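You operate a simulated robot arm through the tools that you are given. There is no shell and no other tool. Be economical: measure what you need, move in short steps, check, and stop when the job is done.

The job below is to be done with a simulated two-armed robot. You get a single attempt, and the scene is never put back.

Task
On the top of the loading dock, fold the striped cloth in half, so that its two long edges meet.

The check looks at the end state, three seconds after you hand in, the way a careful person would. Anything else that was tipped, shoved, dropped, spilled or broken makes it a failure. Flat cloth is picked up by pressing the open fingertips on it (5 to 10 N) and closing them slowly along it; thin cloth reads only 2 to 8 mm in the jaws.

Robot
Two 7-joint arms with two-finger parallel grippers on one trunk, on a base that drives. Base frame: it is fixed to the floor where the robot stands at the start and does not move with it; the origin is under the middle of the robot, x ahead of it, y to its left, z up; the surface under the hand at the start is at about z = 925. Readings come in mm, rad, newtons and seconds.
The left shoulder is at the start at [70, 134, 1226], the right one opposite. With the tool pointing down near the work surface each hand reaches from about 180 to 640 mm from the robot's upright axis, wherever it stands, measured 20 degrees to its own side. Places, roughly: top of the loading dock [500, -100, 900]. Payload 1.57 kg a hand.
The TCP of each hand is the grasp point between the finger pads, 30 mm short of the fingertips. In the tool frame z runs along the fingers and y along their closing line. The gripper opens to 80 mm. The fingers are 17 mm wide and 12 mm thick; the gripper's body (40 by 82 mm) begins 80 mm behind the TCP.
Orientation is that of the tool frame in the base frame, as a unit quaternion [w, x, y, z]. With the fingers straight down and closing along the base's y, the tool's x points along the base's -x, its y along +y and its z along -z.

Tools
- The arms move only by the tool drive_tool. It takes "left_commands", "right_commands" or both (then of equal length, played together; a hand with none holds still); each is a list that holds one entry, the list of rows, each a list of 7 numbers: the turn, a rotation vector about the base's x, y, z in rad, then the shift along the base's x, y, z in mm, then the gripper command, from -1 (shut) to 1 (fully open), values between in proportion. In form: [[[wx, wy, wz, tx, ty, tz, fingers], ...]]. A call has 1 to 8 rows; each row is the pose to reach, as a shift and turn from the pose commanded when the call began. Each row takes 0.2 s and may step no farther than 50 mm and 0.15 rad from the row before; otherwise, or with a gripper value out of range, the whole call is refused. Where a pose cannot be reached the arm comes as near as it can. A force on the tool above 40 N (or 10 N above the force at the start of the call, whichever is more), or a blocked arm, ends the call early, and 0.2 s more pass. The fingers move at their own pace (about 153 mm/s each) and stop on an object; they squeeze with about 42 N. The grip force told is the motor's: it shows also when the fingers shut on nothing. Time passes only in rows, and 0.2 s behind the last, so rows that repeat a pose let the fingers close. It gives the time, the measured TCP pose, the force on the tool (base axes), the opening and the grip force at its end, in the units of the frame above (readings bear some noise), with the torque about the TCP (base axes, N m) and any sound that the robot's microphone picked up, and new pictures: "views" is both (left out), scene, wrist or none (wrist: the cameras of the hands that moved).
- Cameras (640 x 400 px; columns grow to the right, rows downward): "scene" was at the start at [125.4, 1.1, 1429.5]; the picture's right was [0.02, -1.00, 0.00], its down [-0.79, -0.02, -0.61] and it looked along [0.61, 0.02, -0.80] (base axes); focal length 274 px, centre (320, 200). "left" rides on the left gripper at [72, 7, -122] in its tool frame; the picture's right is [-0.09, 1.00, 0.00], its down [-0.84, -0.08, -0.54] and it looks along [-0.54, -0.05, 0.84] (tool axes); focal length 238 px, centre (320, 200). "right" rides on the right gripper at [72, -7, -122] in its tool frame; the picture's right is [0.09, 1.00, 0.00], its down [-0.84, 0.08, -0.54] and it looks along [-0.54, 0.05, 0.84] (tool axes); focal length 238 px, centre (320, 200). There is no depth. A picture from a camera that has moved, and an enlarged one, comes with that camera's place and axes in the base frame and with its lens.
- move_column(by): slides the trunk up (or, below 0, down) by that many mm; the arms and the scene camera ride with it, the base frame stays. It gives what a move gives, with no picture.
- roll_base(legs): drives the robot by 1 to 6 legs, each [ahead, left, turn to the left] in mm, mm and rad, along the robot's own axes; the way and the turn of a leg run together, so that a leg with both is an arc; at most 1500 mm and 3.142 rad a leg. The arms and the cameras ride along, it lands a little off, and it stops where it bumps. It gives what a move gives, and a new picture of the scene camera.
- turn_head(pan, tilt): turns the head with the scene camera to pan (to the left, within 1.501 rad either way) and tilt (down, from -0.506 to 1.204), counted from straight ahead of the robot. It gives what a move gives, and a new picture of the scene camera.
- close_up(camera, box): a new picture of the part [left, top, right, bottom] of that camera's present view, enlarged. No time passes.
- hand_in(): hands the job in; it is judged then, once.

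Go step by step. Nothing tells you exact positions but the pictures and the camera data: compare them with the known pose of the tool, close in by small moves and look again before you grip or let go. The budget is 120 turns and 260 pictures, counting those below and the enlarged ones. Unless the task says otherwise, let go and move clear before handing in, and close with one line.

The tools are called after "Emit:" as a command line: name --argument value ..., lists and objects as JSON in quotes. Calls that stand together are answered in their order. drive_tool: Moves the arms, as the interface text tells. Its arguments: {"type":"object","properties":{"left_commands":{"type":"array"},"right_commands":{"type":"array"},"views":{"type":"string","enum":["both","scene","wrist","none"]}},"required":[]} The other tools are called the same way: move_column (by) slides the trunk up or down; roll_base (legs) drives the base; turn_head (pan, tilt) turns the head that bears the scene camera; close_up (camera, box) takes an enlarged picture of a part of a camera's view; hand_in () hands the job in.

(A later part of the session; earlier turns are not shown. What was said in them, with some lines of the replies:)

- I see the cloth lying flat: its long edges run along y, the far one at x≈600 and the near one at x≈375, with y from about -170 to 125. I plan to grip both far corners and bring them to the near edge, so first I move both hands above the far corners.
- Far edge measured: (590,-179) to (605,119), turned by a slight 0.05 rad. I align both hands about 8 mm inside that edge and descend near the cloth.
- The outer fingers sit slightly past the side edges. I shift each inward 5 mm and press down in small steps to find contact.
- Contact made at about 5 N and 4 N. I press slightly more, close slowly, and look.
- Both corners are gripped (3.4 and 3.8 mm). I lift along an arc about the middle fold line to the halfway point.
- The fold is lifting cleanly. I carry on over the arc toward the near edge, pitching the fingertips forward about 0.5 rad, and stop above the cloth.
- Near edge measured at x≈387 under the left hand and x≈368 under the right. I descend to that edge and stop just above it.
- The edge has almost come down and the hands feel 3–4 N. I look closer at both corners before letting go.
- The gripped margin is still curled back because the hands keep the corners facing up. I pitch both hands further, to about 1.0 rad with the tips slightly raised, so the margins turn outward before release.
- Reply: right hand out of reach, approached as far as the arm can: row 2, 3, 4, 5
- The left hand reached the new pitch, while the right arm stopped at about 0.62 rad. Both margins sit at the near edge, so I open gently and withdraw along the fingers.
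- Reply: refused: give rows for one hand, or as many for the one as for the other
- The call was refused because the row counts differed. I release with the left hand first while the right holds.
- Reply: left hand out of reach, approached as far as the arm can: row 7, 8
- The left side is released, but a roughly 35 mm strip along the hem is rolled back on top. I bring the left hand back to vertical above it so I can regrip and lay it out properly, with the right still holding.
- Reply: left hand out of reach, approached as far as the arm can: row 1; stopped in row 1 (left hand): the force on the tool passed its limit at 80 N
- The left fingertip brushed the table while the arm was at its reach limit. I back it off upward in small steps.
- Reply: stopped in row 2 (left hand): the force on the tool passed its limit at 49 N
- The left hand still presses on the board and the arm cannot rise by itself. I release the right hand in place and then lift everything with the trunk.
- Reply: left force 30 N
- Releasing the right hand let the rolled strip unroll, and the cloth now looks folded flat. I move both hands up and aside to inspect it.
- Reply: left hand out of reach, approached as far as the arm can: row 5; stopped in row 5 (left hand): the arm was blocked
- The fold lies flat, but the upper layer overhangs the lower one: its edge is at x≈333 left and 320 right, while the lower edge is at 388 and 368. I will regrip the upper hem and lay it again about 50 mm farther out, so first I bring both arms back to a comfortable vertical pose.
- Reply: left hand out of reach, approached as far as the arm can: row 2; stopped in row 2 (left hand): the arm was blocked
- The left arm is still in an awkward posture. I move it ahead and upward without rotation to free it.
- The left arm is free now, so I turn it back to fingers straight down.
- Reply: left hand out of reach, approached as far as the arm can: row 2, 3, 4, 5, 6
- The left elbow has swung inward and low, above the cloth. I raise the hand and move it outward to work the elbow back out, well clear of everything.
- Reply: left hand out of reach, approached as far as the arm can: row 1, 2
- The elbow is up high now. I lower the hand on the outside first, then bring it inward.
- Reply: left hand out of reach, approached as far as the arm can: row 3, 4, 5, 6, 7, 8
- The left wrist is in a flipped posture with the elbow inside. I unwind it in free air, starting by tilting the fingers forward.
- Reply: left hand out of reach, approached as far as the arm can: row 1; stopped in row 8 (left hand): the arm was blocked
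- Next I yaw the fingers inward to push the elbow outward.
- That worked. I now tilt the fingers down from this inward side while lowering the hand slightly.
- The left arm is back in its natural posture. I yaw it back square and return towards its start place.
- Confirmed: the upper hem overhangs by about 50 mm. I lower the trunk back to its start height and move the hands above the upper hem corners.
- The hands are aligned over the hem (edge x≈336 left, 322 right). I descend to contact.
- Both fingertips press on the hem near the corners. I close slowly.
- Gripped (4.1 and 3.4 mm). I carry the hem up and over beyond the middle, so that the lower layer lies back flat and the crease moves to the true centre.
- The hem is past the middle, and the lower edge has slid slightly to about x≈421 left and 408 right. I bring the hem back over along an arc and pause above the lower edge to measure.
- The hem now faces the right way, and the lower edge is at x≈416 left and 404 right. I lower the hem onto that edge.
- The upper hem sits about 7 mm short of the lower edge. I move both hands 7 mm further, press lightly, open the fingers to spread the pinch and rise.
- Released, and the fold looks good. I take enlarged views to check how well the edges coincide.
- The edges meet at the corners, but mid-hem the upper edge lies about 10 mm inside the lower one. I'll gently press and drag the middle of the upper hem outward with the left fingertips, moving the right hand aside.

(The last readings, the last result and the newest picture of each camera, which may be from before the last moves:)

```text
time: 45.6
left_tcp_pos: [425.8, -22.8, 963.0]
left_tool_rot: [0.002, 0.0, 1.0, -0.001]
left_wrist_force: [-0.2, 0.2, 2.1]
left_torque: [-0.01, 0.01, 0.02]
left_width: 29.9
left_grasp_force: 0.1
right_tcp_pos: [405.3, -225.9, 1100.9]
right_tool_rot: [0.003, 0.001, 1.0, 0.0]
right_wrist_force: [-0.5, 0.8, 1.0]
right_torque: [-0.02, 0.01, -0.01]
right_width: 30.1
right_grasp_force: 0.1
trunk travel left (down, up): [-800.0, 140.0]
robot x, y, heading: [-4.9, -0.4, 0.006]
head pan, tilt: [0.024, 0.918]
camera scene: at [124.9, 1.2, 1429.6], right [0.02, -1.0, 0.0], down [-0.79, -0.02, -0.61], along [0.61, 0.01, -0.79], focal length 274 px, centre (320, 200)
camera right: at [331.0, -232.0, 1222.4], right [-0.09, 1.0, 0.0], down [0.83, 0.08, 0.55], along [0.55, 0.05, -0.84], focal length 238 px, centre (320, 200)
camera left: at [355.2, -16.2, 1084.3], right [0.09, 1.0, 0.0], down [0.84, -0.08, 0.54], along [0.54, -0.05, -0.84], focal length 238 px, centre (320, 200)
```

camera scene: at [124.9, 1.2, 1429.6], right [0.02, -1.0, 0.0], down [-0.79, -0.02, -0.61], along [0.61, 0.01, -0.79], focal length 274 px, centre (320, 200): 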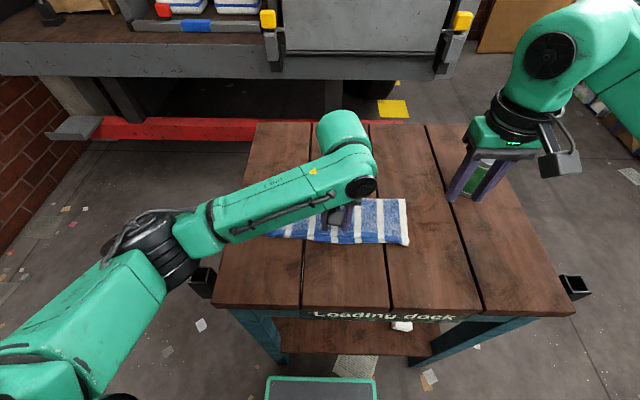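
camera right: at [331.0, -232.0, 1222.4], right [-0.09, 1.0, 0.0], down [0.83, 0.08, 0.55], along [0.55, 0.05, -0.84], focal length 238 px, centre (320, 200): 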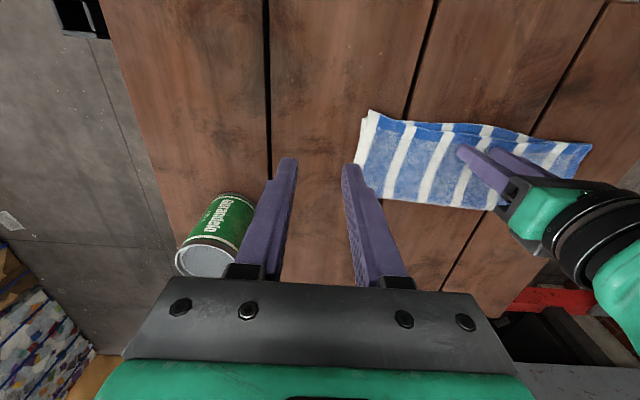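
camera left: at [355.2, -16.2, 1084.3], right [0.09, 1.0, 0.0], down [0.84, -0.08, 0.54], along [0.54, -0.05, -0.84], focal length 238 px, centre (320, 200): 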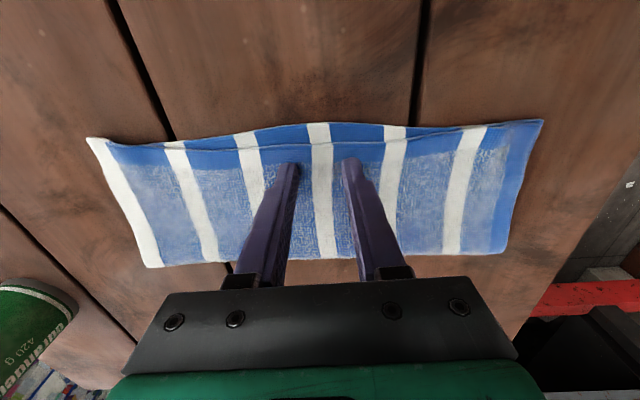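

Contact is light, about 2 N, just behind the hem. I drag 10 mm toward the edge with a touch more pressure, then lift.

Emit:
drive_tool --left_commands '[[[0, 0, 0, 0, 0, -0.8, -0.25], [0, 0, 0, -3, 0, -0.8, -0.25], [0, 0, 0, -6, 0, -0.8, -0.25], [0, 0, 0, -9, 0, -0.8, -0.25], [0, 0, 0, -11, 0, -0.8, -0.25], [0, 0, 0, -11, 0, 6, -0.25], [0, 0, 0, -11, 0, 25, -0.25], [0, 0, 0, -11, 0, 60, -0.25]]]' --views "wrist"

Emit:
close_up --camera "left" --box '[70, 60, 550, 360]'

```text
time: 47.4
left_tcp_pos: [417.0, -24.1, 1021.2]
left_tool_rot: [0.001, 0.0, 1.0, 0.0]
left_wrist_force: [-0.4, -0.3, -0.4]
left_torque: [-0.04, 0.0, -0.02]
left_width: 30.0
left_grasp_force: 0.1
right_tcp_pos: [405.4, -225.6, 1100.4]
right_tool_rot: [0.003, 0.0, 1.0, 0.0]
right_wrist_force: [0.2, 0.4, -0.2]
right_torque: [-0.01, -0.01, -0.01]
right_width: 29.9
right_grasp_force: 0.0
trunk travel left (down, up): [-800.0, 140.0]
robot x, y, heading: [1.7, -1.0, 0.002]
head pan, tilt: [0.024, 0.918]
camera left: at [344.7, -17.9, 1143.7], right [0.09, 1.0, 0.0], down [0.84, -0.08, 0.54], along [0.54, -0.05, -0.84], focal length 238 px, centre (320, 200)
```

left: 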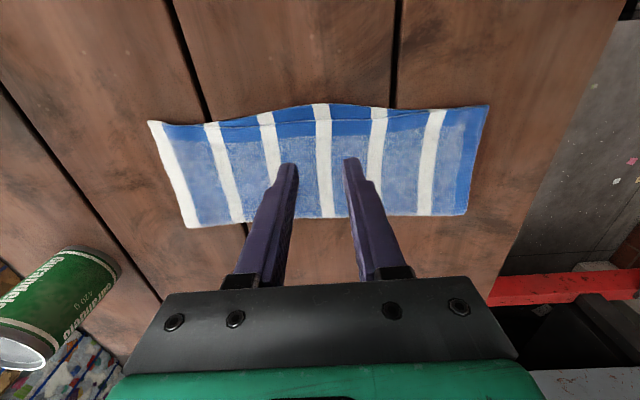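

```text
1.33 times, centred on (310, 210) of left
camera zoom: at [344.7, -17.9, 1143.7], right [0.09, 1.0, 0.0], down [0.84, -0.08, 0.54], along [0.54, -0.05, -0.84], focal length 318 px, centre (333, 187)
```

zoom: 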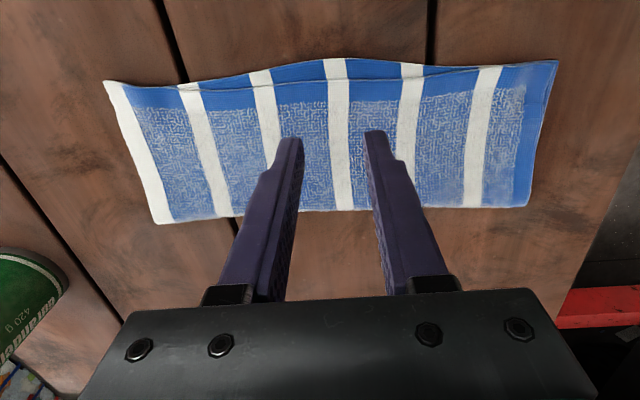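

Both layers moved together there, so a gap of about 10 mm remains in the middle. I'll pinch only the upper hem at its middle and pull it that far.

Emit:
drive_tool --left_commands '[[[0, 0, 0, -6, 0, -15, -0.5], [0, 0, 0, -11, 0, -35, -0.5], [0, 0, 0, -11, 0, -50, -0.5], [0, 0, 0, -11, 0, -56, -0.5], [0, 0, 0, -11, 0, -58.5, -0.5], [0, 0, 0, -11, 0, -59.5, -0.5], [0, 0, 0, -11, 0, -59.5, -0.5]]]' --views "wrist"

```text
time: 49.0
left_tcp_pos: [405.2, -23.7, 964.6]
left_tool_rot: [0.001, 0.0, 1.0, -0.001]
left_wrist_force: [-0.3, -0.5, 1.9]
left_torque: [0.01, 0.0, -0.01]
left_width: 19.8
left_grasp_force: 0.1
right_tcp_pos: [405.3, -226.1, 1100.5]
right_tool_rot: [0.004, 0.0, 1.0, 0.0]
right_wrist_force: [-0.2, 0.3, -0.7]
right_torque: [-0.01, 0.0, 0.07]
right_width: 30.0
right_grasp_force: 0.0
trunk travel left (down, up): [-800.0, 140.0]
robot x, y, heading: [-0.7, -2.3, -0.001]
head pan, tilt: [0.024, 0.918]
camera left: at [333.1, -16.4, 1084.3], right [0.09, 1.0, 0.0], down [0.84, -0.08, 0.54], along [0.54, -0.05, -0.84], focal length 238 px, centre (320, 200)
```

left: 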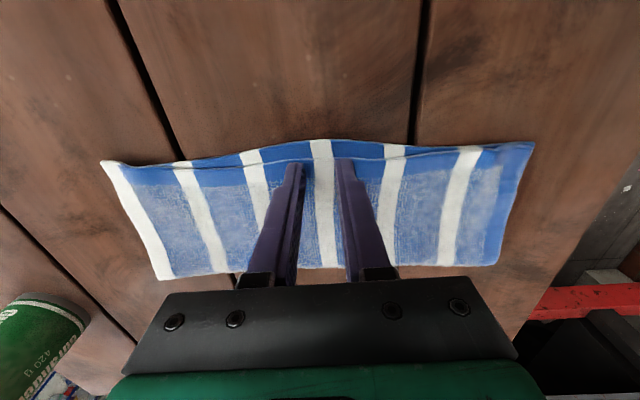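

The fingertips are right on the upper hem. I press slightly and close.

Emit:
drive_tool --left_commands '[[[0, 0, 0, 0, 0, -2.5, -0.5], [0, 0, 0, 0, 0, -2.5, -0.6], [0, 0, 0, 0, 0, -2.5, -0.7], [0, 0, 0, 0, 0, -2.5, -0.8], [0, 0, 0, 0, 0, -2.5, -0.9], [0, 0, 0, 0, 0, -2.5, -1], [0, 0, 0, 0, 0, -2.5, -1], [0, 0, 0, 0, 0, 6, -1]]]' --views "none"

Emit:
close_up --camera "left" --box '[200, 110, 440, 260]'

```text
time: 50.8
left_tcp_pos: [405.1, -22.1, 968.1]
left_tool_rot: [0.001, 0.001, 1.0, 0.0]
left_wrist_force: [-0.5, -0.1, -0.2]
left_torque: [-0.02, 0.03, -0.01]
left_width: 2.7
left_grasp_force: 23.7
right_tcp_pos: [405.9, -225.1, 1101.4]
right_tool_rot: [0.002, 0.001, 1.0, -0.001]
right_wrist_force: [-0.4, -0.2, 0.0]
right_torque: [0.01, -0.02, 0.05]
right_width: 30.0
right_grasp_force: 0.0
trunk travel left (down, up): [-800.0, 140.0]
robot x, y, heading: [1.0, -2.1, 0.001]
head pan, tilt: [0.024, 0.918]
```

```text
2.67 times, centred on (320, 185) of left
camera zoom: at [334.0, -16.6, 1089.8], right [0.09, 1.0, 0.0], down [0.84, -0.08, 0.54], along [0.54, -0.05, -0.84], focal length 636 px, centre (320, 240)
```

zoom: 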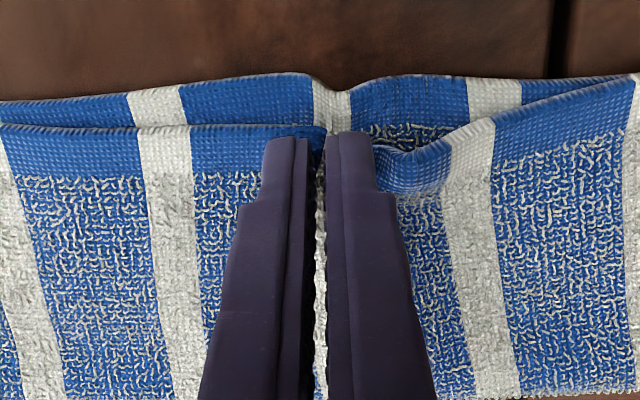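

The pinch seems to have caught the lower layer too. I set it down, open and check.

Emit:
drive_tool --left_commands '[[[0, 0, 0, 0, 0, -5, -1], [0, 0, 0, 0, 0, -6, -0.8], [0, 0, 0, 0, 0, -6, -0.65], [0, 0, 0, 0, 0, -6, -0.5], [0, 0, 0, 0, 0, -6, -0.4], [0, 0, 0, 0, 0, 5, -0.4], [0, 0, 0, 0, 0, 30, -0.4], [0, 0, 0, 0, 0, 65, -0.4]]]' --views "none"

Emit:
close_up --camera "left" --box '[70, 80, 550, 380]'

```text
time: 52.6
left_tcp_pos: [404.9, -20.8, 1033.9]
left_tool_rot: [0.001, 0.0, 1.0, -0.001]
left_wrist_force: [-0.4, 0.0, 0.0]
left_torque: [-0.02, 0.01, 0.01]
left_width: 24.2
left_grasp_force: 0.0
right_tcp_pos: [406.0, -226.2, 1100.7]
right_tool_rot: [0.004, 0.001, 1.0, 0.0]
right_wrist_force: [0.7, 0.9, 0.4]
right_torque: [0.0, 0.0, -0.02]
right_width: 30.1
right_grasp_force: 0.1
trunk travel left (down, up): [-800.0, 140.0]
robot x, y, heading: [-1.3, 1.6, -0.005]
head pan, tilt: [0.024, 0.918]
```

```text
1.33 times, centred on (310, 230) of left
camera zoom: at [333.3, -14.9, 1156.6], right [0.09, 1.0, 0.0], down [0.84, -0.08, 0.54], along [0.54, -0.05, -0.84], focal length 318 px, centre (333, 160)
```

zoom: 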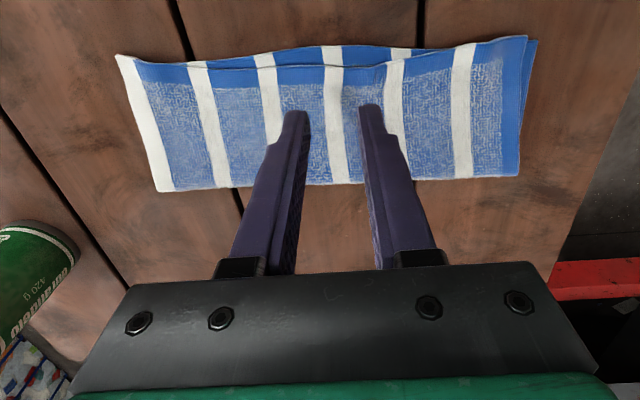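

The fold is neat: the corners meet and the mid-hem gap is about 10 mm at most, so more handling risks doing harm. I move both hands clear and take a last look.

Emit:
drive_tool --left_commands '[[[0, 0, 0, 0, 30, 20, -0.4], [0, 0, 0, 5, 70, 35, -0.4], [0, 0, 0, 15, 110, 45, -0.4], [0, 0, 0, 30, 150, 50, -0.4], [0, 0, 0, 45, 185, 50, -0.4], [0, 0, 0, 50, 220, 50, -0.4]]]' --views "scene"

Emit:
close_up --camera "scene" --box '[240, 170, 432, 290]'

```text
time: 54.0
left_tcp_pos: [456.1, 198.0, 1082.1]
left_tool_rot: [0.001, 0.001, 1.0, 0.0]
left_wrist_force: [-0.5, 0.8, -0.4]
left_torque: [-0.02, -0.02, 0.02]
left_width: 24.2
left_grasp_force: 0.0
right_tcp_pos: [405.2, -225.0, 1100.9]
right_tool_rot: [0.003, 0.001, 1.0, -0.002]
right_wrist_force: [0.7, 0.0, 0.6]
right_torque: [-0.04, 0.0, -0.01]
right_width: 30.2
right_grasp_force: 0.0
trunk travel left (down, up): [-800.0, 140.0]
robot x, y, heading: [1.6, 0.6, 0.003]
head pan, tilt: [0.024, 0.918]
camera scene: at [125.1, 2.4, 1429.6], right [0.02, -1.0, 0.0], down [-0.79, -0.02, -0.61], along [0.61, 0.01, -0.79], focal length 274 px, centre (320, 200)
```

scene: 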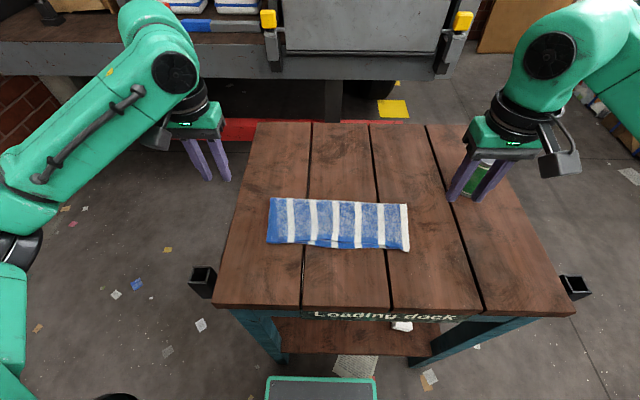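

```text
3.33 times, centred on (336, 230) of scene
camera zoom: at [125.1, 2.4, 1429.6], right [0.02, -1.0, 0.0], down [-0.79, -0.02, -0.61], along [0.61, 0.01, -0.79], focal length 913 px, centre (267, 100)
```

zoom: 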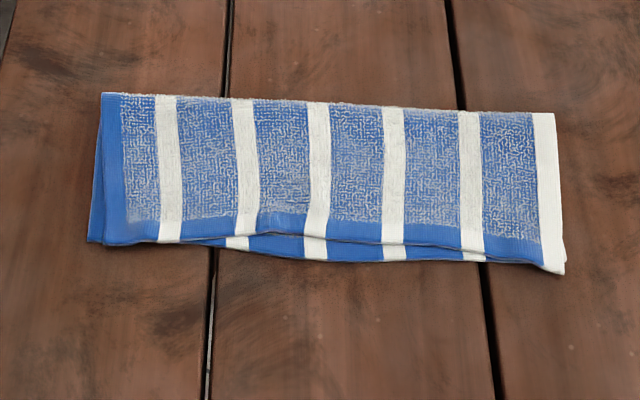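

The cloth is folded in half with its long edges together, the can is untouched, and both hands are clear. I hand in.

Emit:
hand_in

```text
The job is handed in.
```

I folded the striped cloth in half on the loading dock and handed the job in. The long edges meet at the corners, with a gap of about 10 mm at mid-hem. During the work the left fingertip hit the dock top at about 80 N; in the last pictures nothing looks moved, and the can is still upright.
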